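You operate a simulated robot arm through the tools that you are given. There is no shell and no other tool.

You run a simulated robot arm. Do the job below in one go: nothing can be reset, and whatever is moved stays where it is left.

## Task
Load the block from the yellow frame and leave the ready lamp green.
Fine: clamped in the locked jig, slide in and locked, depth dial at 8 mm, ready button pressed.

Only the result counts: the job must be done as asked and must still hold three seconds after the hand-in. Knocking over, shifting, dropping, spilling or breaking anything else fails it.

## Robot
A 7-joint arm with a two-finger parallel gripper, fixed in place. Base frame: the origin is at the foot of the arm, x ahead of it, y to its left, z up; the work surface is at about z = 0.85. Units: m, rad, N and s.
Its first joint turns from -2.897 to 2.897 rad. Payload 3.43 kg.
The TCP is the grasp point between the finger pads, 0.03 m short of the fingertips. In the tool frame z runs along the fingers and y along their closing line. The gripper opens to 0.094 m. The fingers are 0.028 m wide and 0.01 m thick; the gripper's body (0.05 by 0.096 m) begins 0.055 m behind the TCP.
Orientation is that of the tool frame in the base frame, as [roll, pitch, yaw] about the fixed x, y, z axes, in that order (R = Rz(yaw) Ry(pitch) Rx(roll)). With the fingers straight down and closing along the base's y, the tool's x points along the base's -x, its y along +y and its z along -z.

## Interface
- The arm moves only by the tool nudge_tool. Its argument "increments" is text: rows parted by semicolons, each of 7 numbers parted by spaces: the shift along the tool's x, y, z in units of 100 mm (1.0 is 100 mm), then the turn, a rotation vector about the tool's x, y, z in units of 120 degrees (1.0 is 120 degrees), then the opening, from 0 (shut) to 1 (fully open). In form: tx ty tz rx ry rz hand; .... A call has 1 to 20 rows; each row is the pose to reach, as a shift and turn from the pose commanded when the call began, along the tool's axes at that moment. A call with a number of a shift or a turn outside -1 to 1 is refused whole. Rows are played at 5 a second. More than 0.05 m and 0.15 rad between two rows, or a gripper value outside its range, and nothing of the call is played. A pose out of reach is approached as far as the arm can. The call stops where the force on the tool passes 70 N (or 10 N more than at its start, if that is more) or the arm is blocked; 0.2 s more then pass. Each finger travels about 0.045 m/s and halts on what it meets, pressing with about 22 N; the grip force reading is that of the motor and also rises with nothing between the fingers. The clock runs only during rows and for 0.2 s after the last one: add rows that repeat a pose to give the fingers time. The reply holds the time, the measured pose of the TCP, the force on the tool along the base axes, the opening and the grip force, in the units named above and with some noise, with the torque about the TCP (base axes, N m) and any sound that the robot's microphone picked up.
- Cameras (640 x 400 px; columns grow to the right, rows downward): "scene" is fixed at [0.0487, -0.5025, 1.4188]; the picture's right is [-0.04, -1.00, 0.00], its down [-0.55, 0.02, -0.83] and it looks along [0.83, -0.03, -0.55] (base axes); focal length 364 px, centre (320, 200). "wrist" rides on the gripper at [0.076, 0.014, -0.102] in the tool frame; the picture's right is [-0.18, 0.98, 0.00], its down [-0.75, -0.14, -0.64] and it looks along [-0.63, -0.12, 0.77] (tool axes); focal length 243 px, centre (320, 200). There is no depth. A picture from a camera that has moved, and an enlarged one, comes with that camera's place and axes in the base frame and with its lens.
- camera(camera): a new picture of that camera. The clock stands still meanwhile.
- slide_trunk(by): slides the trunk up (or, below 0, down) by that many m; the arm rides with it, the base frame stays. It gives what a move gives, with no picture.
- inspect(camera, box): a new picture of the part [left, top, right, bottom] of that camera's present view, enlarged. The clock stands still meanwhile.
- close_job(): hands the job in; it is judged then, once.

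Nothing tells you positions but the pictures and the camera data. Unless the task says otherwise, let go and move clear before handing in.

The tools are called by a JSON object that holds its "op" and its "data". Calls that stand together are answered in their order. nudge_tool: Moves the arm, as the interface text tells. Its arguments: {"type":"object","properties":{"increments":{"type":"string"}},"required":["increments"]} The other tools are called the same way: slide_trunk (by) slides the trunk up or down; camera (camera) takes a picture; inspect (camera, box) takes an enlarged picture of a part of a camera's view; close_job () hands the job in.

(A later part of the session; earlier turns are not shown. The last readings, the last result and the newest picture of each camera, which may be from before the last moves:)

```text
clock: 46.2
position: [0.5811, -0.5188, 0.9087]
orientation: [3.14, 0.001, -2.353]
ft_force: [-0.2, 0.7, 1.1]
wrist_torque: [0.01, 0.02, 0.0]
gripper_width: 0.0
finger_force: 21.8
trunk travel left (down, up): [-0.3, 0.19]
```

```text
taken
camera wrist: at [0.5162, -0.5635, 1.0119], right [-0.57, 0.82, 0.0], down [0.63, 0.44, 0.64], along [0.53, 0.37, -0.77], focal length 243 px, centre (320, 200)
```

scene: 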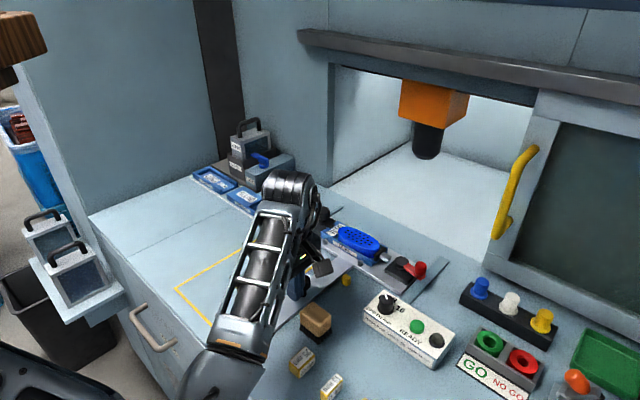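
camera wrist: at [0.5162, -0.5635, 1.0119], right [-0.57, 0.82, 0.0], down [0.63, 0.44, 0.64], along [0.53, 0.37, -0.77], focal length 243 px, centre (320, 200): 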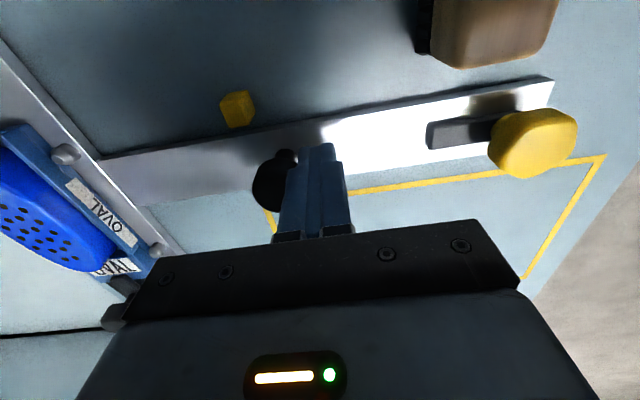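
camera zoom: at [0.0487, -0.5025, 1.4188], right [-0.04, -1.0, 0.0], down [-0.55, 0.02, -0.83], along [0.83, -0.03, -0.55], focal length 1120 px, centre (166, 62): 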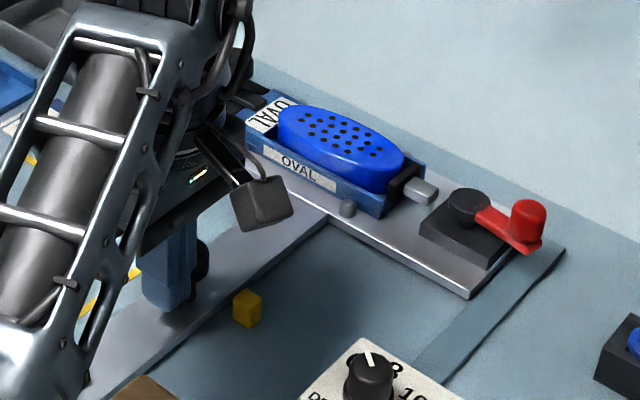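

The slide is about 75 mm in and still moving freely. I'll continue in small steps until it meets its end stop.

{"op": "nudge_tool", "data": {"increments": "0 -0.04 0 0 0 0 0; 0 -0.08 0 0 0 0 0; 0 -0.12 0 0 0 0 0; 0 -0.12 0 0 0 0 0"}}

{"op": "nudge_tool", "data": {"increments": "0 -0.04 0 0 0 0 0; 0 -0.08 0 0 0 0 0; 0 -0.12 0 0 0 0 0; 0 -0.12 0 0 0 0 0"}}

{"op": "inspect", "data": {"camera": "scene", "box": [280, 180, 460, 310]}}

```text
clock: 47.2
position: [0.5891, -0.5269, 0.9097]
orientation: [3.141, -0.001, -2.35]
ft_force: [-0.9, -0.3, -1.0]
wrist_torque: [0.03, 0.02, 0.0]
gripper_width: 0.0
finger_force: 21.8
trunk travel left (down, up): [-0.3, 0.19]
```

```text
clock: 48.2
position: [0.5969, -0.5348, 0.9089]
orientation: [3.141, 0.0, -2.351]
ft_force: [-0.2, 1.4, 0.5]
wrist_torque: [0.02, 0.01, 0.02]
gripper_width: 0.0
finger_force: 22.5
trunk travel left (down, up): [-0.3, 0.19]
```

```text
3.08 times, centred on (370, 245) of scene
camera zoom: at [0.0487, -0.5025, 1.4188], right [-0.04, -1.0, 0.0], down [-0.55, 0.02, -0.83], along [0.83, -0.03, -0.55], focal length 1120 px, centre (166, 62)
```

zoom: 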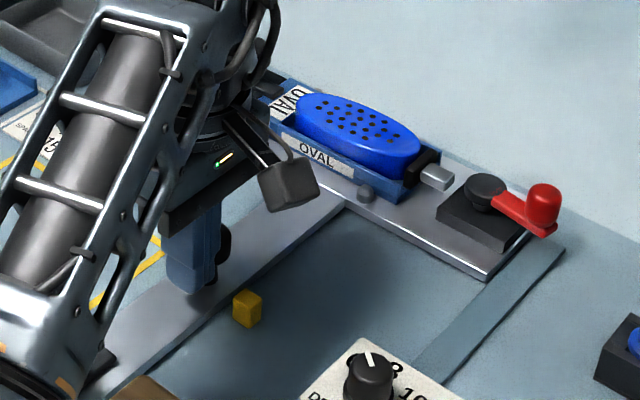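

The slide has gone about 100 mm and still moves freely, so its travel is longer than I guessed. I'll keep pushing in steps.

{"op": "nudge_tool", "data": {"increments": "0 -0.06 0 0 0 0 0; 0 -0.12 0 0 0 0 0; 0 -0.18 0 0 0 0 0; 0 -0.24 0 0 0 0 0; 0 -0.3 0 0 0 0 0; 0 -0.3 0 0 0 0 0"}}

{"op": "camera", "data": {"camera": "scene"}}

{"op": "camera", "data": {"camera": "wrist"}}

```text
clock: 49.6
position: [0.6195, -0.5563, 0.9086]
orientation: [-3.14, 0.001, -2.35]
ft_force: [0.1, -0.5, -0.2]
wrist_torque: [0.04, 0.03, 0.02]
gripper_width: 0.0
finger_force: 22.0
trunk travel left (down, up): [-0.3, 0.19]
```

```text
taken
```

scene: 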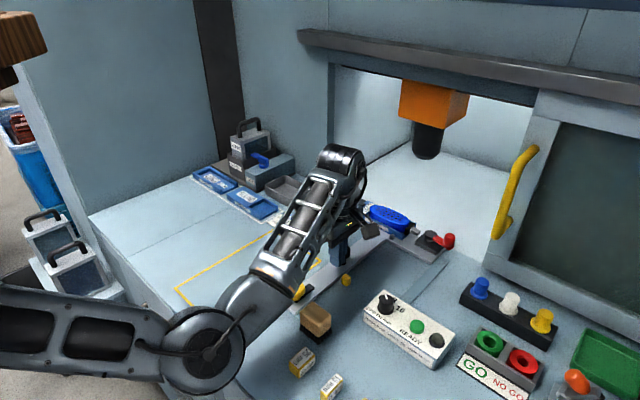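

```text
taken
camera wrist: at [0.5543, -0.6017, 1.0117], right [-0.57, 0.82, 0.0], down [0.63, 0.44, 0.64], along [0.53, 0.37, -0.77], focal length 243 px, centre (320, 200)
```

wrist: 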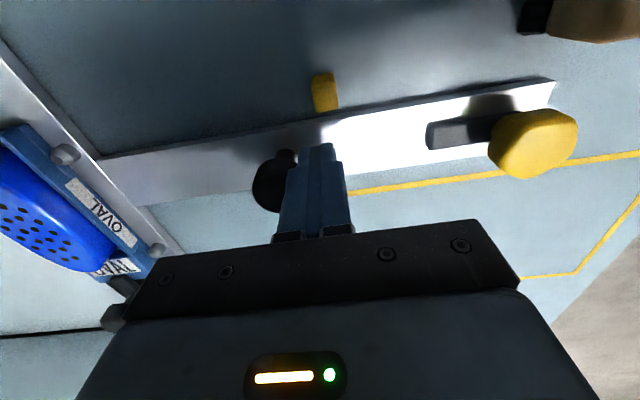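

The small yellow cube beside the bar looks like a fixed keeper for the yellow lock arm, so the slide travel is about 0.26 m and the red lever will end up out of reach. I must finish the clamp first, so I'll grip the handle and pull the slide back.

{"op": "nudge_tool", "data": {"increments": "0 0.03 0 0 0 0 0; 0 0.03 -0.3 0 0 0 0; 0 0.03 -0.65 0 0 0 0.2; 0 -0.1 -0.65 0 0 0 0.4; 0 -0.27 -0.65 0 0 0 0.6; 0 -0.27 -0.65 0 0 0 0.6; 0 -0.27 -0.65 0 0 0 0.6"}}

{"op": "camera", "data": {"camera": "wrist"}}

{"op": "camera", "data": {"camera": "scene"}}

```text
clock: 51.2
position: [0.6377, -0.5775, 0.9733]
orientation: [3.141, -0.001, -2.35]
ft_force: [-0.2, 0.6, 0.0]
wrist_torque: [0.02, 0.0, -0.02]
gripper_width: 0.056
finger_force: 0.0
trunk travel left (down, up): [-0.3, 0.19]
```

```text
taken
camera wrist: at [0.5732, -0.6226, 1.0763], right [-0.57, 0.82, 0.0], down [0.63, 0.44, 0.64], along [0.53, 0.37, -0.77], focal length 243 px, centre (320, 200)
```

wrist: 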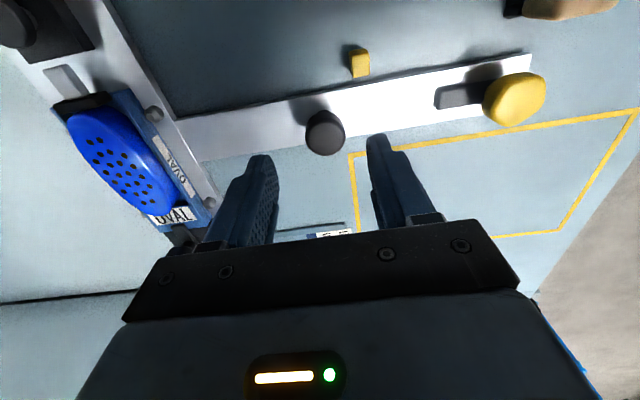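

```text
taken
```

scene: 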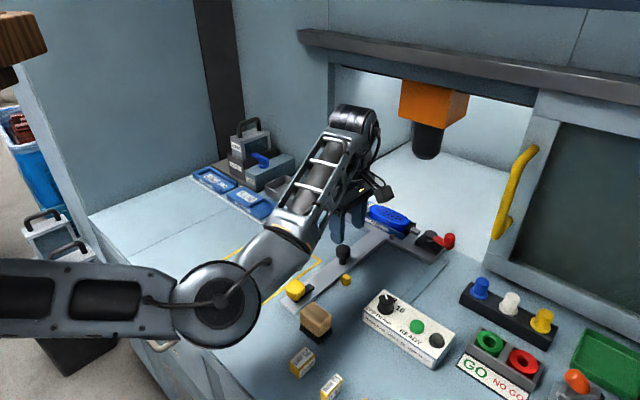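

The handle knob is at p≈0.856, q≈0.045, between the open fingers. I'll descend, grip it, and pull the slide outward.

{"op": "nudge_tool", "data": {"increments": "-0.02 0.03 0.2 0 0 0 0.6; -0.02 0.03 0.45 0 0 0 0.6; -0.02 0.03 0.65 0 0 0 0.6; -0.02 0.03 0.65 0 0 0 0.4; -0.02 0.03 0.65 0 0 0 0.2; -0.02 0.03 0.65 0 0 0 0.2; -0.02 0.03 0.65 0 0 0 0.2"}}

{"op": "nudge_tool", "data": {"increments": "0 0.1 0 0 0 0 0.2; 0 0.2 0 0 0 0 0.2; 0 0.3 0 0 0 0 0.2; 0 0.4 0 0 0 0 0.2; 0 0.5 0 0 0 0 0.2; 0 0.6 0 0 0 0 0.2; 0 0.6 0 0 0 0 0.2"}}

{"op": "camera", "data": {"camera": "scene"}}

```text
clock: 52.8
position: [0.64, -0.573, 0.9075]
orientation: [3.14, 0.0, -2.351]
ft_force: [0.5, -2.6, -0.2]
wrist_torque: [-0.19, 0.05, -0.02]
gripper_width: 0.0316
finger_force: 44.5
trunk travel left (down, up): [-0.3, 0.19]
```

```text
clock: 54.4
position: [0.5951, -0.5289, 0.9076]
orientation: [3.14, 0.002, -2.347]
ft_force: [14.5, 15.1, -18.7]
wrist_torque: [0.28, -0.34, 0.11]
gripper_width: 0.0314
finger_force: 45.3
trunk travel left (down, up): [-0.3, 0.19]
```

```text
taken
```

scene: 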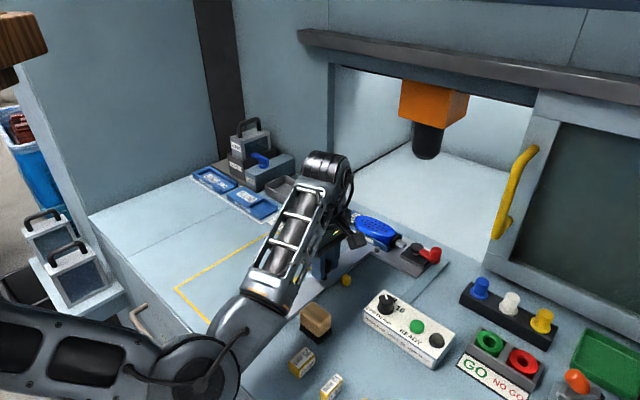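

The slide follows, with some side load building from a slight misalignment. I'll continue pulling with a small correction.

{"op": "nudge_tool", "data": {"increments": "-0.006 0 0.006 0 0 0 0.2; -0.007 0.1 0.006 0 0 0 0.2; -0.008 0.2 0.006 0 0 0 0.2; -0.009 0.3 0.006 0 0 0 0.2; -0.01 0.4 0.006 0 0 0 0.2; -0.011 0.5 0.006 0 0 0 0.2; -0.011 0.55 0.006 0 0 0 0.2; -0.011 0.55 0.006 0 0 0 0.2"}}

{"op": "camera", "data": {"camera": "scene"}}

```text
clock: 56.2
position: [0.5565, -0.4907, 0.9081]
orientation: [-3.141, -0.001, -2.351]
ft_force: [8.1, 8.6, -14.6]
wrist_torque: [0.23, -0.32, -0.04]
gripper_width: 0.0314
finger_force: 45.3
trunk travel left (down, up): [-0.3, 0.19]
```

```text
taken
```

scene: 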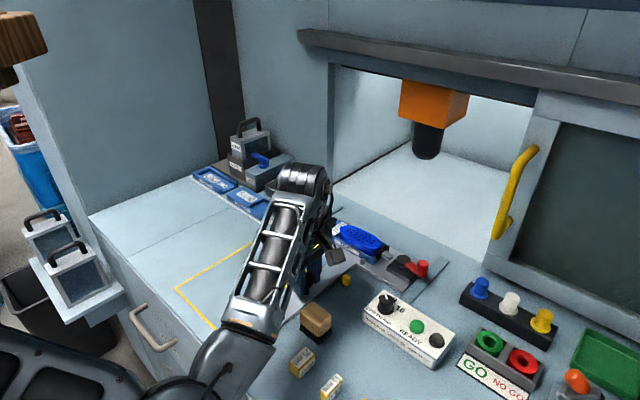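

The slide is back within reach. I'll release the handle and go above the red knob, where I'll grip it and turn the lever the last degrees by rotating the gripper, so the slide isn't pushed.

{"op": "nudge_tool", "data": {"increments": "0 0 0 0 0 0 0.4; 0 0 0 0 0 0 0.6; 0 0 -0.3 0 0 0 0.6; 0 0 -0.6 0 0 0 0.6; 0 0 -0.95 0 0 0 0.6; 0.2 -0.22 -0.95 0 0 0 0.6; 0.4 -0.44 -0.95 0 0 0 0.6; 0.6 -0.66 -0.95 0 0 0 0.6; 0.76 -0.88 -0.95 0 0 0 0.6; 0.76 -0.88 -0.95 0 0 0 0.6"}}

{"op": "nudge_tool", "data": {"increments": "0.2 -0.22 0 0 0 0 0.6; 0.4 -0.44 0 0 0 0 0.6; 0.6 -0.66 0 0 0 0 0.6; 0.76 -0.8 0 0 0 0 0.6; 0.76 -0.8 0 0 0 0 0.6"}}

{"op": "camera", "data": {"camera": "wrist"}}

{"op": "inspect", "data": {"camera": "scene", "box": [330, 200, 450, 290]}}

```text
clock: 58.4
position: [0.5657, -0.6081, 1.0045]
orientation: [3.142, -0.001, -2.35]
ft_force: [0.1, -1.1, 0.8]
wrist_torque: [-0.02, -0.01, 0.02]
gripper_width: 0.0564
finger_force: 0.0
trunk travel left (down, up): [-0.3, 0.19]
```

```text
clock: 59.6
position: [0.5712, -0.7156, 1.0025]
orientation: [-3.139, -0.002, -2.349]
ft_force: [0.2, 0.1, -0.5]
wrist_torque: [0.04, 0.01, -0.03]
gripper_width: 0.0565
finger_force: 0.2
trunk travel left (down, up): [-0.3, 0.19]
```

```text
taken
camera wrist: at [0.5067, -0.7605, 1.1065], right [-0.57, 0.82, 0.0], down [0.63, 0.44, 0.64], along [0.53, 0.36, -0.77], focal length 243 px, centre (320, 200)
```

wrist: 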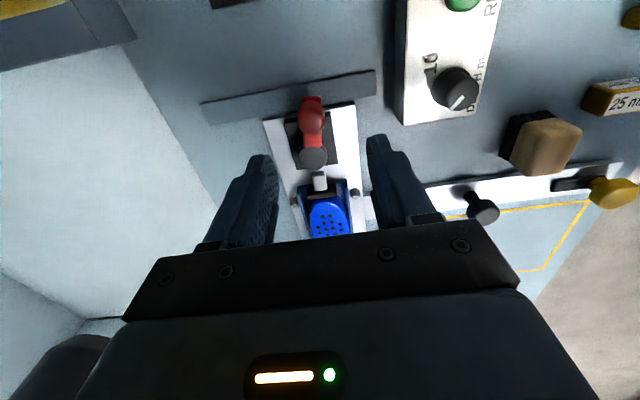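

```text
4.44 times, centred on (390, 245) of scene
camera zoom: at [0.0487, -0.5025, 1.4188], right [-0.04, -1.0, 0.0], down [-0.55, 0.02, -0.83], along [0.83, -0.03, -0.55], focal length 1619 px, centre (9, 0)
```

zoom: 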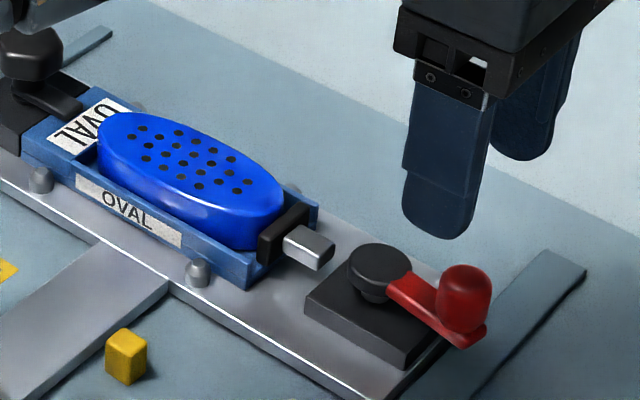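

The lever is in view below the fingers. I'll zoom in to measure its exact angle and the knob centre.

{"op": "inspect", "data": {"camera": "wrist", "box": [250, 70, 390, 240]}}

```text
2.35 times, centred on (320, 155) of wrist
camera zoom: at [0.5067, -0.7605, 1.1065], right [-0.57, 0.82, 0.0], down [0.63, 0.44, 0.64], along [0.53, 0.36, -0.77], focal length 571 px, centre (320, 306)
```

zoom: 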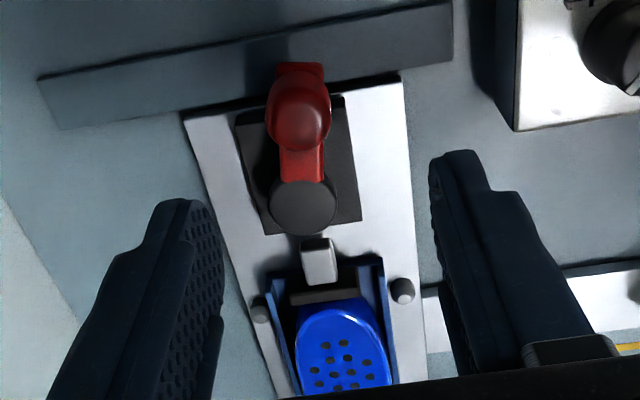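

The lever is at about 80°, with the knob centre near p≈0.916, q≈-0.107. I'll lower around the knob, grip it, and try to turn it further.

{"op": "nudge_tool", "data": {"increments": "0.05 -0.08 0.3 0 0 0 0.6; 0.05 -0.08 0.6 0 0 0 0.6; 0.05 -0.08 0.9 0 0 0 0.6; 0.05 -0.08 0.9 0 0 0 0.5; 0.05 -0.08 0.9 0 0 0 0.4; 0.05 -0.08 0.9 0 0 0 0.3"}}

{"op": "inspect", "data": {"camera": "wrist", "box": [220, 60, 420, 240]}}

{"op": "inspect", "data": {"camera": "scene", "box": [360, 210, 450, 290]}}

```text
clock: 61.0
position: [0.5683, -0.714, 0.9169]
orientation: [-3.141, -0.001, -2.351]
ft_force: [-0.2, 0.0, 0.3]
wrist_torque: [0.03, -0.01, -0.03]
gripper_width: 0.0281
finger_force: 0.5
out of reach, approached as far as the arm can: row 1, 2, 3, 4, 5, 6
trunk travel left (down, up): [-0.3, 0.19]
```

```text
2.22 times, centred on (320, 150) of wrist
camera zoom: at [0.5031, -0.7597, 1.0199], right [-0.57, 0.82, 0.0], down [0.63, 0.44, 0.64], along [0.53, 0.37, -0.77], focal length 539 px, centre (320, 311)
```

zoom: 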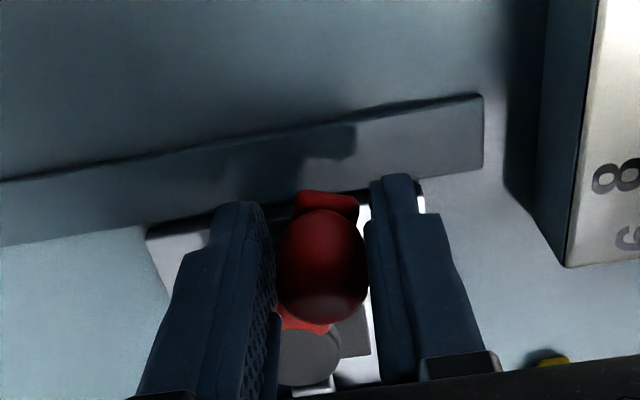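

```text
5.00 times, centred on (405, 250) of scene
camera zoom: at [0.0487, -0.5025, 1.4188], right [-0.04, -1.0, 0.0], down [-0.55, 0.02, -0.83], along [0.83, -0.03, -0.55], focal length 1821 px, centre (-105, -50)
```

zoom: 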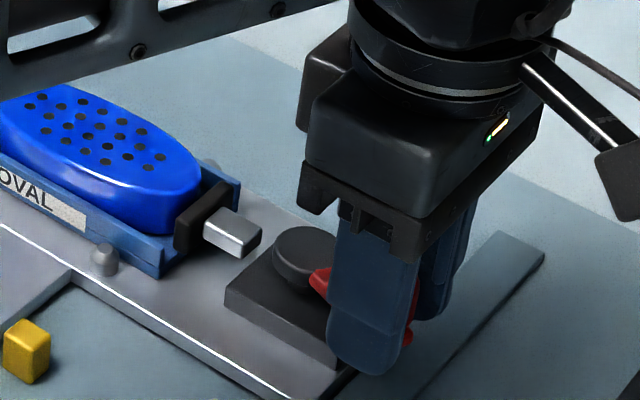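

The arm is near a reach limit in this orientation. I'll open, lift, and return to the natural yaw, gripping the knob from its left and right sides above the lever plate, which leaves room to twist.

{"op": "nudge_tool", "data": {"increments": "0 0 0 0 0 0 0.45; 0 0 0 0 0 0 0.5; 0 0 -0.3 0 0 0 0.5; 0 0 -0.6 0 0 0 0.5; 0 0 -0.8 0 0 0 0.5; 0 0 -0.8 0 0 0 0.5"}}

{"op": "nudge_tool", "data": {"increments": "0 0 0 0 0 0.0682 0.5; 0 0 0 0 0 0.1364 0.5; 0 0 0 0 0 0.2046 0.5; 0 0 0 0 0 0.2728 0.5; 0 0 0 0 0 0.341 0.5; 0 0 0 0 0 0.4092 0.5; 0 0 0 0 0 0.4774 0.5; 0 0 0 0 0 0.5456 0.5; 0 0 0 0 0 0.6138 0.5; 0 0 0 0 0 0.682 0.5; 0 0 0 0 0 0.75 0.5; 0 0 0 0 0 0.75 0.5"}}

{"op": "camera", "data": {"camera": "wrist"}}

{"op": "inspect", "data": {"camera": "scene", "box": [360, 210, 450, 290]}}

```text
clock: 62.4
position: [0.5677, -0.7145, 0.9957]
orientation: [-3.141, 0.0, -2.352]
ft_force: [1.0, 0.3, -0.7]
wrist_torque: [0.04, 0.02, -0.02]
gripper_width: 0.0473
finger_force: 0.0
trunk travel left (down, up): [-0.3, 0.19]
```

```text
clock: 65.0
position: [0.5684, -0.7162, 0.9955]
orientation: [3.141, -0.001, 2.36]
ft_force: [-0.2, -0.5, 0.3]
wrist_torque: [-0.02, -0.04, -0.02]
gripper_width: 0.0468
finger_force: 0.1
trunk travel left (down, up): [-0.3, 0.19]
```

```text
taken
camera wrist: at [0.5232, -0.6516, 1.0987], right [0.82, 0.57, 0.0], down [0.44, -0.63, 0.64], along [0.36, -0.53, -0.77], focal length 243 px, centre (320, 200)
```

wrist: 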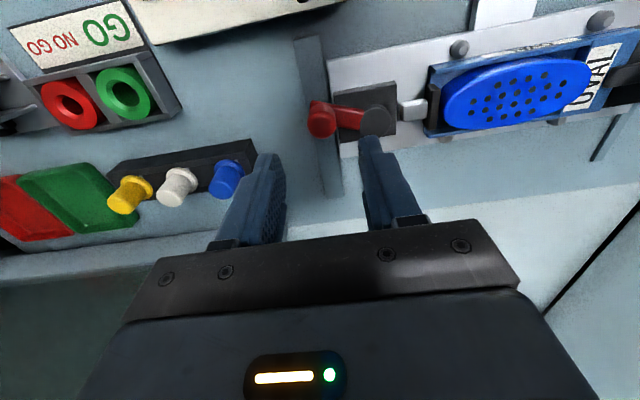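

```text
5.00 times, centred on (405, 250) of scene
camera zoom: at [0.0487, -0.5025, 1.4188], right [-0.04, -1.0, 0.0], down [-0.55, 0.02, -0.83], along [0.83, -0.03, -0.55], focal length 1821 px, centre (-105, -50)
```

zoom: 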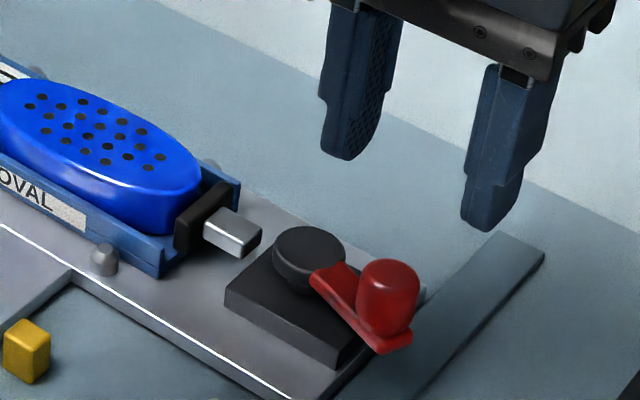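

The lever got nudged back a few degrees, so it isn't latched. I'll zoom in to measure knob and pivot from this viewpoint.

{"op": "inspect", "data": {"camera": "wrist", "box": [280, 60, 480, 190]}}

```text
3.08 times, centred on (380, 125) of wrist
camera zoom: at [0.5232, -0.6516, 1.0987], right [0.82, 0.57, 0.0], down [0.44, -0.63, 0.64], along [0.36, -0.53, -0.77], focal length 746 px, centre (135, 431)
```

zoom: 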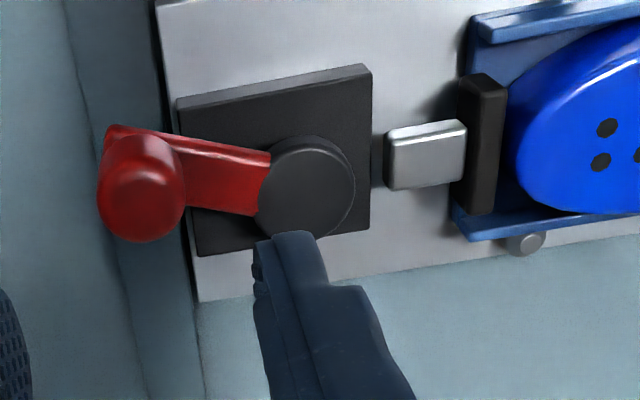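

The lever is at about 69°, with the knob at p≈0.904, q≈-0.102 and the pivot at p≈0.921, q≈-0.059. I'll lower over the knob with tips above the lever plate, and grip it.

{"op": "nudge_tool", "data": {"increments": "0.04 0.025 0.25 0 0 0 0.5; 0.04 0.025 0.5 0 0 0 0.5; 0.04 0.025 0.64 0 0 0 0.5; 0.04 0.025 0.64 0 0 0 0.5"}}

{"op": "inspect", "data": {"camera": "wrist", "box": [220, 60, 440, 240]}}

{"op": "inspect", "data": {"camera": "scene", "box": [360, 210, 450, 290]}}

```text
clock: 66.0
position: [0.5674, -0.7125, 0.9304]
orientation: [-3.14, -0.002, 2.361]
ft_force: [0.3, 0.3, -0.4]
wrist_torque: [-0.02, -0.07, 0.0]
gripper_width: 0.0469
finger_force: 0.0
out of reach, approached as far as the arm can: row 1, 2
trunk travel left (down, up): [-0.3, 0.19]
```

```text
2.22 times, centred on (330, 150) of wrist
camera zoom: at [0.5223, -0.6501, 1.0341], right [0.82, 0.57, 0.0], down [0.44, -0.63, 0.64], along [0.37, -0.53, -0.77], focal length 539 px, centre (298, 311)
```

zoom: 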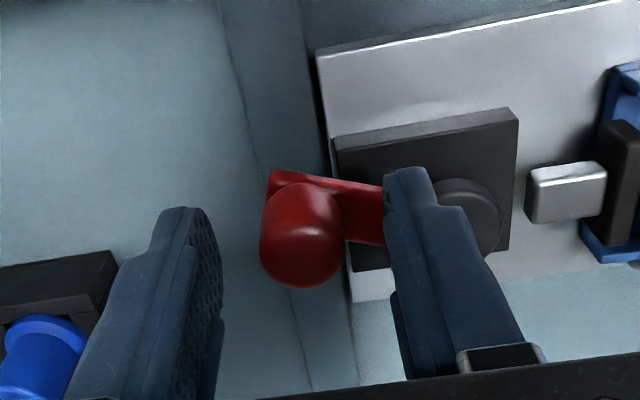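

```text
5.00 times, centred on (405, 250) of scene
camera zoom: at [0.0487, -0.5025, 1.4188], right [-0.04, -1.0, 0.0], down [-0.55, 0.02, -0.83], along [0.83, -0.03, -0.55], focal length 1821 px, centre (-105, -50)
```

zoom: 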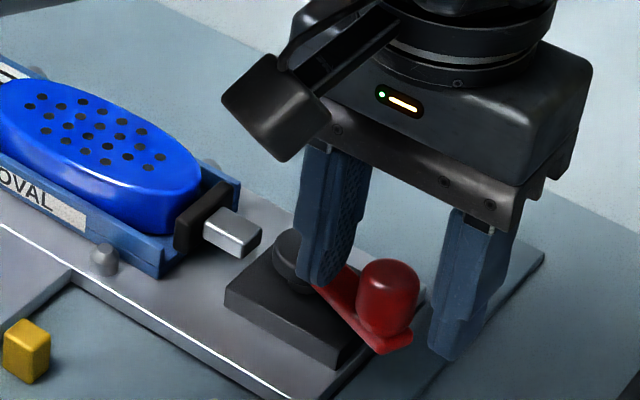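

The knob is between the fingers. I'll close to grip it.

{"op": "nudge_tool", "data": {"increments": "0 0 0 0 0 0 0.4; 0 0 0 0 0 0 0.3; 0 0 0 0 0 0 0.1; 0 0 0 0 0 0 0.1; 0 0 0 0 0 0 0.1; 0 0 0 0 0 0 0.1"}}

{"op": "inspect", "data": {"camera": "wrist", "box": [220, 60, 440, 240]}}

{"op": "inspect", "data": {"camera": "scene", "box": [360, 210, 450, 290]}}

```text
clock: 67.4
position: [0.5681, -0.713, 0.9319]
orientation: [3.141, -0.003, 2.363]
ft_force: [5.6, 2.8, -0.4]
wrist_torque: [0.01, -0.21, 0.04]
gripper_width: 0.0219
finger_force: 44.9
trunk travel left (down, up): [-0.3, 0.19]
```

```text
2.22 times, centred on (330, 150) of wrist
camera zoom: at [0.5229, -0.6498, 1.0343], right [0.82, 0.57, 0.0], down [0.44, -0.63, 0.64], along [0.37, -0.53, -0.77], focal length 539 px, centre (298, 311)
```

zoom: 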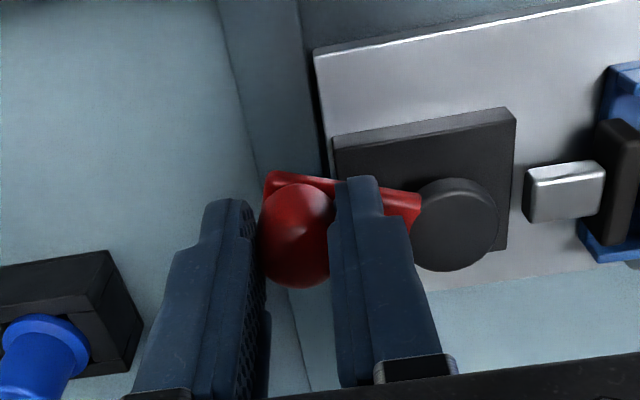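

```text
5.00 times, centred on (405, 250) of scene
camera zoom: at [0.0487, -0.5025, 1.4188], right [-0.04, -1.0, 0.0], down [-0.55, 0.02, -0.83], along [0.83, -0.03, -0.55], focal length 1821 px, centre (-105, -50)
```

zoom: 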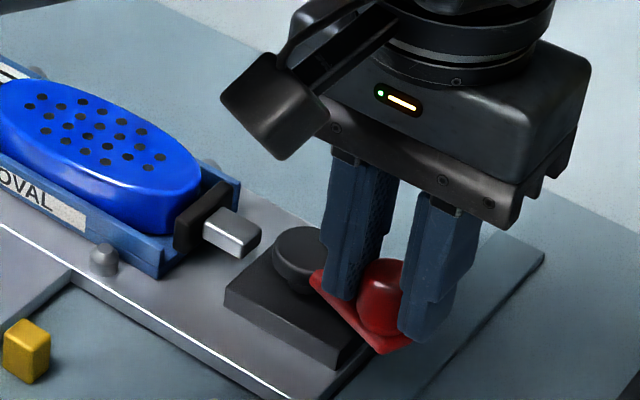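

The knob is gripped firmly. Now I'll rotate the gripper about the lever's pivot by 10° and check force and plunger.

{"op": "nudge_tool", "data": {"increments": "-0.02 -0.006 0 0 0 -0.0208 0.1; -0.039 -0.011 0 0 0 -0.0417 0.1; -0.059 -0.015 0 0 0 -0.0625 0.1; -0.079 -0.019 0 0 0 -0.0833 0.1; -0.079 -0.019 0 0 0 -0.0833 0.1"}}

{"op": "inspect", "data": {"camera": "scene", "box": [360, 210, 450, 290]}}

{"op": "inspect", "data": {"camera": "wrist", "box": [220, 60, 440, 240]}}

```text
clock: 68.6
position: [0.5676, -0.7153, 0.9309]
orientation: [-3.139, -0.001, 2.535]
ft_force: [-13.2, -10.8, -10.7]
wrist_torque: [-0.65, -0.14, -0.1]
gripper_width: 0.0219
finger_force: 45.3
out of reach, approached as far as the arm can: row 4, 5
trunk travel left (down, up): [-0.3, 0.19]
```

```text
5.00 times, centred on (405, 250) of scene
camera zoom: at [0.0487, -0.5025, 1.4188], right [-0.04, -1.0, 0.0], down [-0.55, 0.02, -0.83], along [0.83, -0.03, -0.55], focal length 1821 px, centre (-105, -50)
```

zoom: 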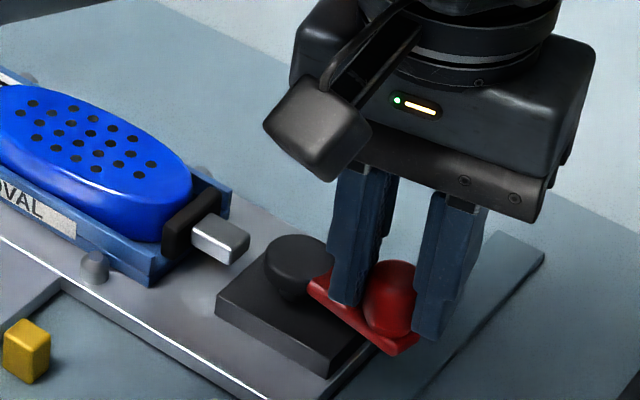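

```text
2.22 times, centred on (330, 150) of wrist
camera zoom: at [0.5119, -0.6603, 1.0343], right [0.71, 0.7, 0.0], down [0.54, -0.55, 0.64], along [0.45, -0.46, -0.77], focal length 539 px, centre (298, 311)
```

zoom: 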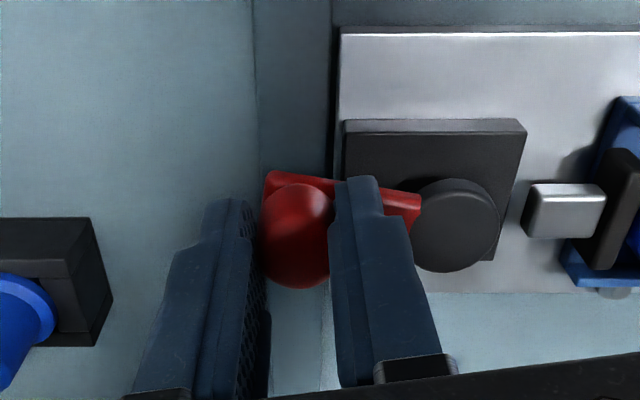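

The lever turns with the gripper and is now near 80°. I'll keep twisting another 10° while easing the slide outward slightly to stay inside the reach.

{"op": "nudge_tool", "data": {"increments": "0.03 -0.005 0 0 0 -0.02 0.1; 0.063 -0.01 0 0 0 -0.0417 0.1; 0.063 -0.01 0 0 0 -0.0625 0.1; 0.063 -0.01 0 0 0 -0.0833 0.1; 0.063 -0.01 0 0 0 -0.0833 0.1"}}

{"op": "inspect", "data": {"camera": "scene", "box": [360, 210, 450, 290]}}

{"op": "inspect", "data": {"camera": "wrist", "box": [220, 60, 440, 240]}}

```text
clock: 69.8
position: [0.5661, -0.7142, 0.9312]
orientation: [3.141, -0.001, 2.711]
ft_force: [-15.6, -11.4, -9.2]
wrist_torque: [-0.45, 0.29, -0.31]
gripper_width: 0.022
finger_force: 44.9
out of reach, approached as far as the arm can: row 2, 3, 4, 5
trunk travel left (down, up): [-0.3, 0.19]
```

```text
5.00 times, centred on (405, 250) of scene
camera zoom: at [0.0487, -0.5025, 1.4188], right [-0.04, -1.0, 0.0], down [-0.55, 0.02, -0.83], along [0.83, -0.03, -0.55], focal length 1821 px, centre (-105, -50)
```

zoom: 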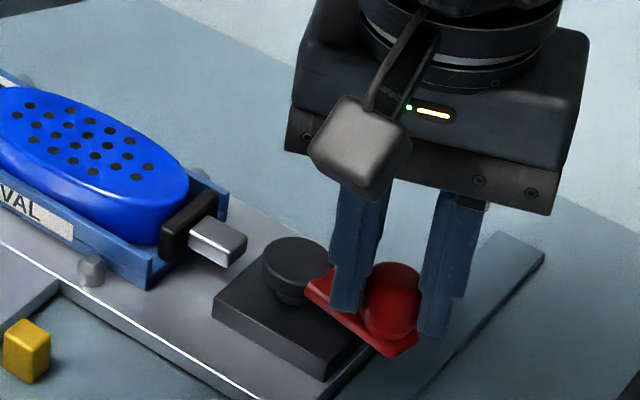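

```text
2.22 times, centred on (330, 150) of wrist
camera zoom: at [0.5012, -0.6701, 1.0351], right [0.58, 0.82, 0.0], down [0.63, -0.44, 0.64], along [0.52, -0.37, -0.77], focal length 539 px, centre (298, 311)
```

zoom: 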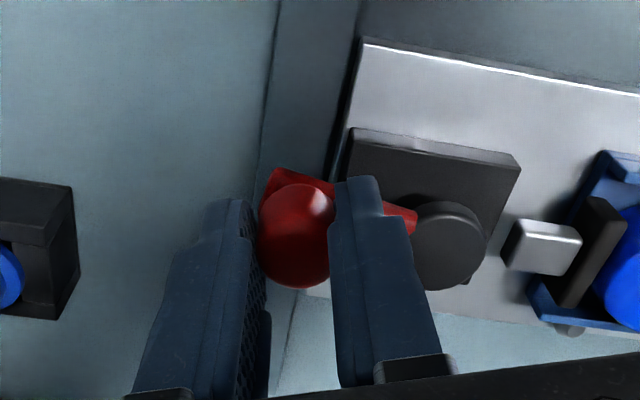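

The gripper has started slipping on the knob, so the lever seems to be at its end stop near 80°. I'll release straight, lift, and measure the lever again.

{"op": "nudge_tool", "data": {"increments": "0 0 0 0 0 0 0.3; 0 0 0 0 0 0 0.42; 0 0 0 0 0 0 0.42; 0 0 -0.2 0 0 0 0.42; 0 0 -0.5 0 0 0 0.42; 0 0 -0.7 0 0 0 0.42; 0.3 0 -0.7 0 0 0 0.42; 0.3 0 -0.7 0 0 0 0.42"}}

{"op": "camera", "data": {"camera": "wrist"}}

{"op": "inspect", "data": {"camera": "scene", "box": [340, 210, 440, 290]}}

```text
clock: 71.6
position: [0.5454, -0.7213, 1.0034]
orientation: [3.14, -0.003, 2.711]
ft_force: [-0.7, -0.1, 0.1]
wrist_torque: [0.0, -0.02, 0.01]
gripper_width: 0.0398
finger_force: 0.0
out of reach, approached as far as the arm can: row 7, 8
trunk travel left (down, up): [-0.3, 0.19]
```

```text
taken
camera wrist: at [0.4806, -0.6782, 1.1062], right [0.58, 0.82, 0.0], down [0.63, -0.44, 0.64], along [0.52, -0.37, -0.77], focal length 243 px, centre (320, 200)
```

wrist: 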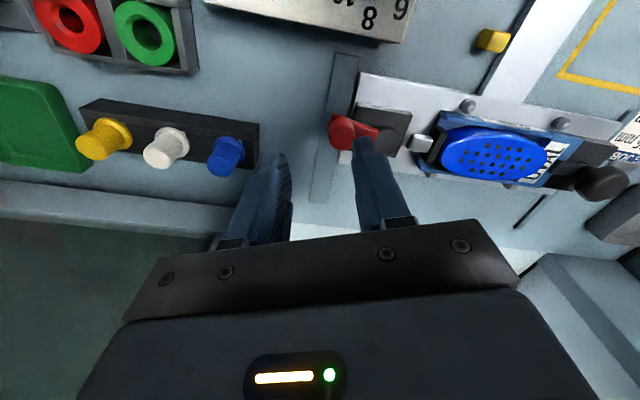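

```text
5.00 times, centred on (390, 250) of scene
camera zoom: at [0.0487, -0.5025, 1.4188], right [-0.04, -1.0, 0.0], down [-0.55, 0.02, -0.83], along [0.83, -0.03, -0.55], focal length 1821 px, centre (-30, -50)
```

zoom: 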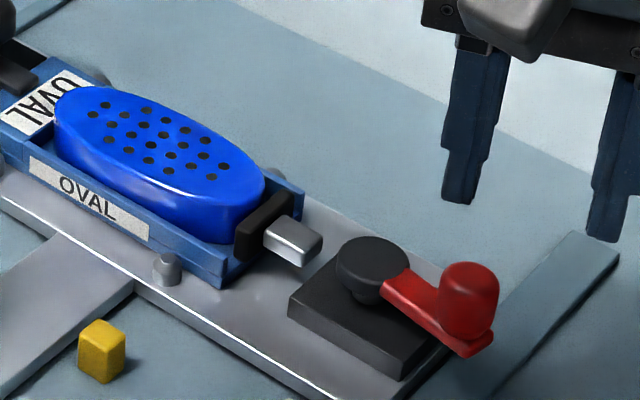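

The lever is back at the same 80° position as before, which confirms its end stop, and the pad is tight on the block. Now I'll return to the handle at natural yaw with closed fingers to push the slide all the way in.

{"op": "nudge_tool", "data": {"increments": "0.17 0.3 0 0 0 0.056 0.2; 0.34 0.6 0 0 0 0.112 0; 0.5 0.9 0 0 0 0.169 0; 0.5 0.9 0 0 0 0.169 0"}}

{"op": "nudge_tool", "data": {"increments": "0.21 0.17 0 0 0 0 0; 0.42 0.34 0 0 0 0 0; 0.64 0.51 0 0 0 0 0; 0.64 0.51 0 0 0 0 0"}}

{"op": "nudge_tool", "data": {"increments": "0.21 0.17 0 0 0 0 0; 0.42 0.34 0 0 0 0 0; 0.64 0.51 0 0 0 0 0; 0.64 0.51 0 0 0 0 0"}}

{"op": "camera", "data": {"camera": "wrist"}}

{"op": "camera", "data": {"camera": "scene"}}

```text
clock: 72.6
position: [0.5706, -0.7128, 1.0054]
orientation: [3.141, -0.001, 2.355]
ft_force: [0.2, 0.0, -0.2]
wrist_torque: [0.0, 0.02, 0.0]
gripper_width: 0.0003
finger_force: 22.0
out of reach, approached as far as the arm can: row 1, 2, 3, 4
trunk travel left (down, up): [-0.3, 0.19]
```

```text
clock: 73.6
position: [0.5893, -0.7075, 1.0072]
orientation: [3.14, -0.002, 2.355]
ft_force: [-0.4, 0.1, -0.3]
wrist_torque: [-0.03, 0.0, -0.03]
gripper_width: 0.0
finger_force: 21.9
out of reach, approached as far as the arm can: row 1, 2, 3, 4
trunk travel left (down, up): [-0.3, 0.19]
```

```text
clock: 74.6
position: [0.6142, -0.697, 1.0064]
orientation: [-3.141, -0.001, 2.356]
ft_force: [0.3, -0.7, 0.1]
wrist_torque: [-0.01, 0.0, 0.02]
gripper_width: 0.0002
finger_force: 21.9
out of reach, approached as far as the arm can: row 1, 2, 3, 4
trunk travel left (down, up): [-0.3, 0.19]
```

```text
taken
camera wrist: at [0.5692, -0.6323, 1.1095], right [0.82, 0.57, 0.0], down [0.43, -0.63, 0.64], along [0.36, -0.53, -0.77], focal length 243 px, centre (320, 200)
```

wrist: 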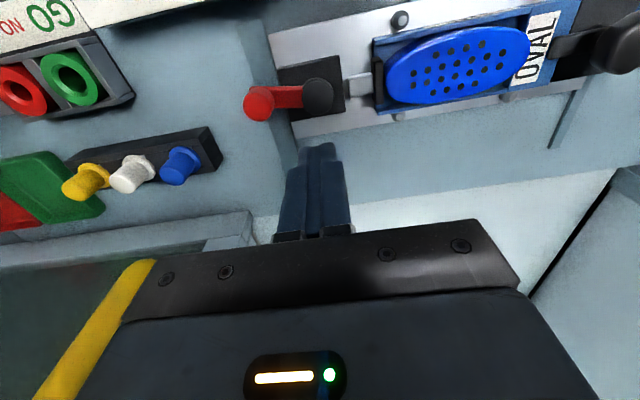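

```text
taken
```

scene: 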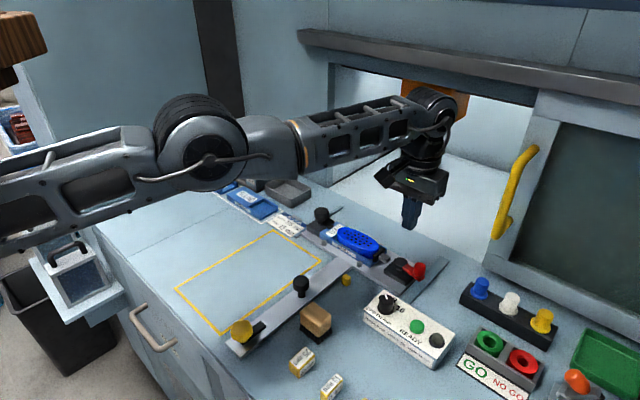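

The arm didn't follow: it reports out of reach and seems caught on a joint limit in this posture. I'll send a neutral row to see what pose it holds as commanded.

{"op": "nudge_tool", "data": {"increments": "0 0 0 0 0 0 0"}}

{"op": "nudge_tool", "data": {"increments": "0 0 -0.2 0 0 0 0; 0 0 -0.4 0 0 0 0; 0 0 -0.4 0 0 0 0"}}

```text
clock: 75.0
position: [0.6145, -0.6955, 1.0064]
orientation: [-3.14, -0.002, 2.357]
ft_force: [-0.7, -0.1, -0.1]
wrist_torque: [0.01, 0.01, 0.01]
gripper_width: 0.0
finger_force: 22.1
trunk travel left (down, up): [-0.3, 0.19]
```

```text
clock: 75.8
position: [0.6134, -0.6948, 1.0484]
orientation: [3.14, 0.0, 2.355]
ft_force: [-0.2, -0.1, -0.3]
wrist_torque: [-0.04, 0.03, 0.0]
gripper_width: 0.0001
finger_force: 21.9
trunk travel left (down, up): [-0.3, 0.19]
```

The commanded pose had reset to the actual one, and moving up works. I'll now try retracting toward the operator in small steps.

{"op": "nudge_tool", "data": {"increments": "0.15 0 0 0 0 0 0; 0.3 0 0 0 0 0 0; 0.45 0 0 0 0 0 0; 0.45 0 0 0 0 0 0"}}

```text
clock: 76.8
position: [0.5966, -0.6977, 1.0552]
orientation: [-3.141, -0.003, 2.359]
ft_force: [-0.4, 0.6, -0.4]
wrist_torque: [0.0, 0.04, -0.01]
gripper_width: 0.0
finger_force: 21.9
out of reach, approached as far as the arm can: row 1, 2, 3, 4
trunk travel left (down, up): [-0.3, 0.19]
```

Motion toward the operator is still restricted. I'll look at the arm's posture in the scene view.

{"op": "camera", "data": {"camera": "scene"}}

```text
taken
```

scene: 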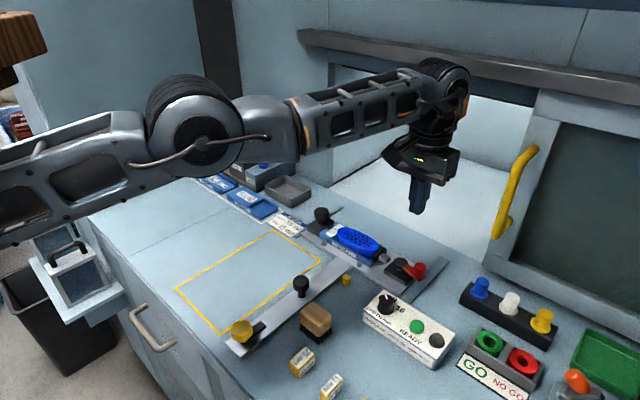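

The arm looks nearly stretched and its elbow is off to the left. I'll probe a few small motions (yaw, sideways, down) to find which way frees it.

{"op": "nudge_tool", "data": {"increments": "0 0 0 0 0 -0.06 0; 0 0 0 0 0 -0.12 0; 0 0 0 0 0 -0.18 0; 0 0 0 0 0 -0.18 0"}}

{"op": "nudge_tool", "data": {"increments": "0 0.2 0 0 0 0 0; 0 0.4 0 0 0 0 0; 0 0.4 0 0 0 0 0"}}

```text
clock: 77.8
position: [0.5993, -0.6994, 1.0557]
orientation: [3.141, 0.0, 2.735]
ft_force: [-0.3, 0.0, -0.2]
wrist_torque: [0.02, 0.0, 0.01]
gripper_width: 0.0
finger_force: 22.2
trunk travel left (down, up): [-0.3, 0.19]
```

```text
clock: 78.6
position: [0.6259, -0.6871, 1.0579]
orientation: [3.14, -0.003, 2.734]
ft_force: [0.5, -0.4, -0.6]
wrist_torque: [0.0, 0.01, -0.01]
gripper_width: 0.0002
finger_force: 22.0
out of reach, approached as far as the arm can: row 1, 2, 3
trunk travel left (down, up): [-0.3, 0.19]
```

The arm is close to straight, which makes pulling inward slow for the solver. I'll command a pure radial retract and hold it over several rows.

{"op": "nudge_tool", "data": {"increments": "0.09 0.04 0 0 0 0 0; 0.18 0.08 0 0 0 0 0; 0.27 0.12 0 0 0 0 0; 0.36 0.16 0 0 0 0 0; 0.45 0.2 0 0 0 0 0; 0.45 0.2 0 0 0 0 0; 0.45 0.2 0 0 0 0 0; 0.45 0.2 0 0 0 0 0"}}

{"op": "nudge_tool", "data": {"increments": "0 0 -0.2 0 0 0 0; 0 0 -0.5 0 0 0 0; 0 0 -0.8 0 0 0 0; 0 0 -0.8 0 0 0 0"}}

```text
clock: 80.4
position: [0.617, -0.6903, 1.0602]
orientation: [-3.141, -0.001, 2.732]
ft_force: [0.7, 0.0, -0.3]
wrist_torque: [0.04, 0.0, -0.05]
gripper_width: 0.0
finger_force: 21.2
out of reach, approached as far as the arm can: row 1, 2, 3, 4, 5, 6, 7, 8
trunk travel left (down, up): [-0.3, 0.19]
```

```text
clock: 81.4
position: [0.6126, -0.6809, 1.1367]
orientation: [3.14, 0.0, 2.734]
ft_force: [0.3, 0.1, -0.3]
wrist_torque: [-0.04, -0.02, -0.03]
gripper_width: 0.0
finger_force: 22.3
out of reach, approached as far as the arm can: row 2, 3, 4
trunk travel left (down, up): [-0.3, 0.19]
```

The arm sits on the outer edge of its reach. I'll turn the wrist back toward the yaw that worked earlier and come down a little, then try retracting again.

{"op": "nudge_tool", "data": {"increments": "0 0 0.1 0 0 -0.06 0; 0 0 0.2 0 0 -0.12 0; 0 0 0.3 0 0 -0.18 0; 0 0 0.4 0 0 -0.24 0; 0 0 0.5 0 0 -0.3 0; 0 0 0.6 0 0 -0.36 0; 0 0 0.7 0 0 -0.42 0; 0 0 0.7 0 0 -0.42 0"}}

{"op": "camera", "data": {"camera": "scene"}}

```text
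clock: 83.2
position: [0.616, -0.6899, 1.0673]
orientation: [3.14, 0.001, -2.669]
ft_force: [-0.3, 0.3, 0.0]
wrist_torque: [0.0, 0.03, 0.05]
gripper_width: 0.0002
finger_force: 21.7
out of reach, approached as far as the arm can: row 4, 5, 6, 7, 8
trunk travel left (down, up): [-0.3, 0.19]
```

```text
taken
```

scene: 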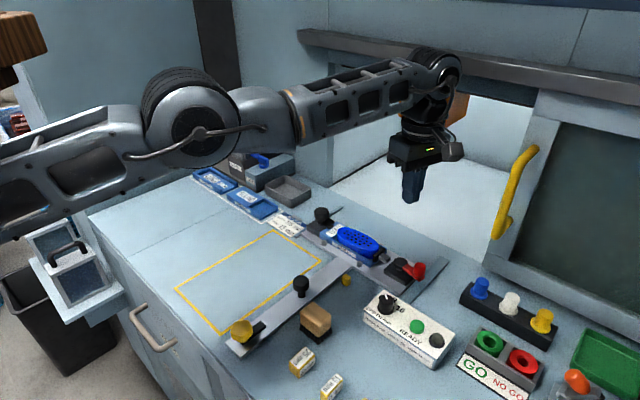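

This arm bends with its forearm rising from a low elbow, so moving up and inward together should let the elbow fold. I'll try that.

{"op": "nudge_tool", "data": {"increments": "0.01 0.05 -0.15 0 0 0 0; 0.03 0.12 -0.3 0 0 0 0; 0.06 0.22 -0.45 0 0 0 0; 0.09 0.33 -0.6 0 0 0 0; 0.12 0.46 -0.75 0 0 0 0; 0.16 0.6 -0.9 0 0 0 0; 0.2 0.77 -1.0 0 0 0 0; 0.2 0.77 -1.0 0 0 0 0"}}

{"op": "camera", "data": {"camera": "scene"}}

```text
clock: 85.0
position: [0.5881, -0.6782, 1.1802]
orientation: [3.141, -0.001, -2.667]
ft_force: [-0.5, -1.1, 0.4]
wrist_torque: [0.0, 0.01, -0.03]
gripper_width: 0.0
finger_force: 22.1
out of reach, approached as far as the arm can: row 2, 3, 4, 5, 6, 7, 8
trunk travel left (down, up): [-0.3, 0.19]
```

```text
taken
```

scene: 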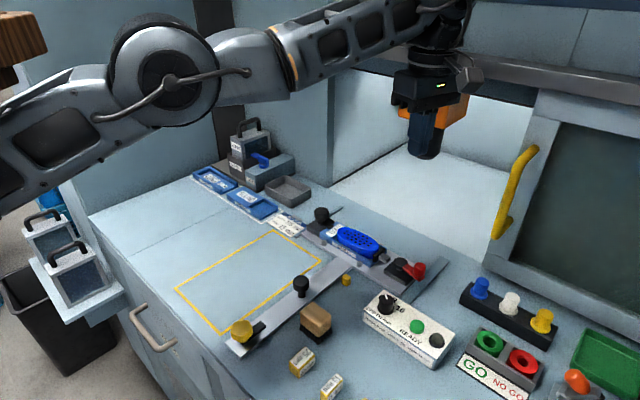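

The elbow still looks straight. I'll try turning the wrist further toward its earlier orientation while asking for a small inward move, and read back the result.

{"op": "nudge_tool", "data": {"increments": "0 0 0 0 0 -0.05 0; 0 0 0 0 0 -0.1 0; 0 0 0 0 0 -0.15 0; 0 0 0 0 0 -0.15 0"}}

{"op": "nudge_tool", "data": {"increments": "0 0.1 0 0 0 0 0; 0 0.2 0 0 0 0 0; 0 0.2 0 0 0 0 0; 0 0.2 0 0 0 0 0"}}

```text
clock: 86.0
position: [0.5851, -0.6788, 1.1795]
orientation: [3.141, 0.002, -2.355]
ft_force: [0.2, -0.6, -0.4]
wrist_torque: [-0.03, 0.0, -0.01]
gripper_width: 0.0
finger_force: 22.0
trunk travel left (down, up): [-0.3, 0.19]
```

```text
clock: 87.0
position: [0.5792, -0.6803, 1.1846]
orientation: [3.14, 0.0, -2.356]
ft_force: [-0.4, 0.0, -0.2]
wrist_torque: [0.01, -0.01, -0.04]
gripper_width: 0.0001
finger_force: 21.7
out of reach, approached as far as the arm can: row 1, 2, 3, 4
trunk travel left (down, up): [-0.3, 0.19]
```

The data show the TCP can swing about the elbow but not pull straight in. Moving along x toward the base should fold the elbow more, so I'll try that at this safe height.

{"op": "nudge_tool", "data": {"increments": "0.15 0.07 0 0 0 0 0; 0.3 0.14 0 0 0 0 0; 0.45 0.21 0 0 0 0 0; 0.6 0.28 0 0 0 0 0; 0.72 0.36 0 0 0 0 0; 0.72 0.36 0 0 0 0 0"}}

{"op": "camera", "data": {"camera": "scene"}}

```text
clock: 88.4
position: [0.502, -0.7098, 1.1834]
orientation: [3.141, 0.0, -2.355]
ft_force: [0.7, 0.3, -0.1]
wrist_torque: [-0.02, 0.01, -0.02]
gripper_width: 0.0
finger_force: 21.6
trunk travel left (down, up): [-0.3, 0.19]
```

```text
taken
```

scene: 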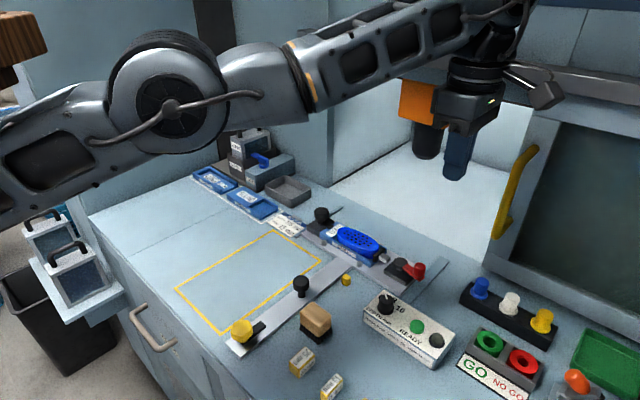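

That worked without a reach warning. I'll continue retracting in the same way, adding some inward motion.

{"op": "nudge_tool", "data": {"increments": "0.1 0.12 0 0 0 0 0; 0.2 0.25 0 0 0 0 0; 0.3 0.4 0 0 0 0 0; 0.4 0.55 0 0 0 0 0; 0.45 0.65 0 0 0 0 0; 0.45 0.65 0 0 0 0 0"}}

```text
clock: 89.8
position: [0.4296, -0.7212, 1.1901]
orientation: [3.141, 0.0, -2.355]
ft_force: [-0.7, -1.5, 0.2]
wrist_torque: [-0.03, 0.03, -0.01]
gripper_width: 0.0
finger_force: 21.9
out of reach, approached as far as the arm can: row 1, 2, 3, 4, 5, 6
trunk travel left (down, up): [-0.3, 0.19]
```

It still resists motion toward +y. I'll test a downward move here to understand the constraint.

{"op": "nudge_tool", "data": {"increments": "0 0 0.3 0 0 0 0; 0 0 0.6 0 0 0 0; 0 0 0.9 0 0 0 0; 0 0 0.9 0 0 0 0"}}

{"op": "camera", "data": {"camera": "scene"}}

```text
clock: 90.8
position: [0.4342, -0.7395, 1.1061]
orientation: [3.14, 0.002, -2.355]
ft_force: [0.3, -0.9, -0.7]
wrist_torque: [0.02, 0.0, 0.0]
gripper_width: 0.0002
finger_force: 22.2
out of reach, approached as far as the arm can: row 1, 2, 3, 4
trunk travel left (down, up): [-0.3, 0.19]
```

```text
taken
```

scene: 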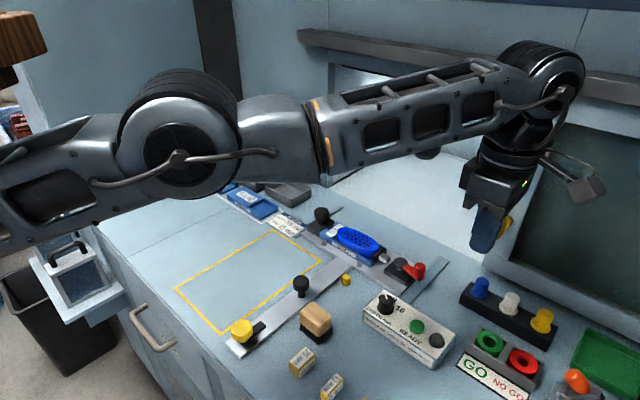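

I think the wrist roll is against its limit because I always used the far yaw, which contorts the arm. I'll rotate the tool the other way (clockwise) to unwind it, as the gripper is symmetric anyway.

{"op": "nudge_tool", "data": {"increments": "0 0 0 0 0 0.0682 0; 0 0 0 0 0 0.1364 0; 0 0 0 0 0 0.2046 0; 0 0 0 0 0 0.2728 0; 0 0 0 0 0 0.341 0; 0 0 0 0 0 0.4092 0; 0 0 0 0 0 0.4774 0; 0 0 0 0 0 0.5456 0; 0 0 0 0 0 0.6138 0; 0 0 0 0 0 0.682 0; 0 0 0 0 0 0.75 0"}}

{"op": "camera", "data": {"camera": "scene"}}

```text
clock: 93.2
position: [0.4316, -0.739, 1.1054]
orientation: [3.14, -0.002, 2.353]
ft_force: [-1.6, -0.5, -0.1]
wrist_torque: [-0.02, 0.0, -0.02]
gripper_width: 0.0001
finger_force: 21.8
trunk travel left (down, up): [-0.3, 0.19]
```

```text
taken
```

scene: 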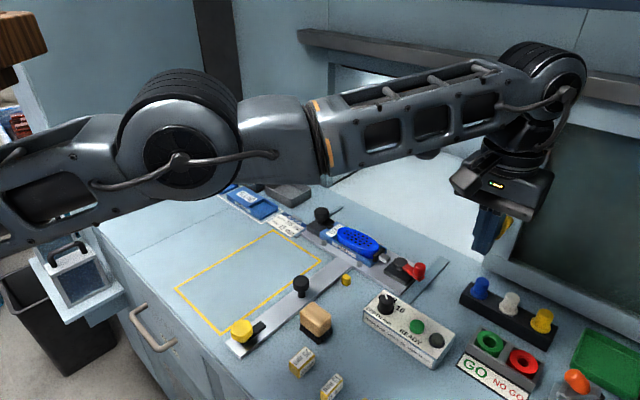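

Only the wrist turned and the arm posture is unchanged, so the constraint is elsewhere. I'll test a small move toward bench left and up.

{"op": "nudge_tool", "data": {"increments": "0 0.1 0 0 0 0 0; 0 0.2 0 0 0 0 0; 0 0.3 0 0 0 0 0; 0 0.3 0 0 0 0 0"}}

{"op": "slide_trunk", "data": {"by": 0.02}}

```text
clock: 94.2
position: [0.4574, -0.7349, 1.1102]
orientation: [-3.14, 0.0, 2.355]
ft_force: [-0.3, 0.2, -0.6]
wrist_torque: [0.0, -0.03, 0.03]
gripper_width: 0.0002
finger_force: 22.8
out of reach, approached as far as the arm can: row 1, 2, 3, 4
trunk travel left (down, up): [-0.3, 0.19]
```

```text
clock: 94.9
position: [0.4569, -0.7344, 1.1298]
orientation: [3.141, -0.001, 2.358]
ft_force: [0.9, -0.2, -1.1]
wrist_torque: [-0.01, 0.01, -0.01]
gripper_width: 0.0
finger_force: 21.9
trunk travel left (down, up): [-0.32, 0.17]
```

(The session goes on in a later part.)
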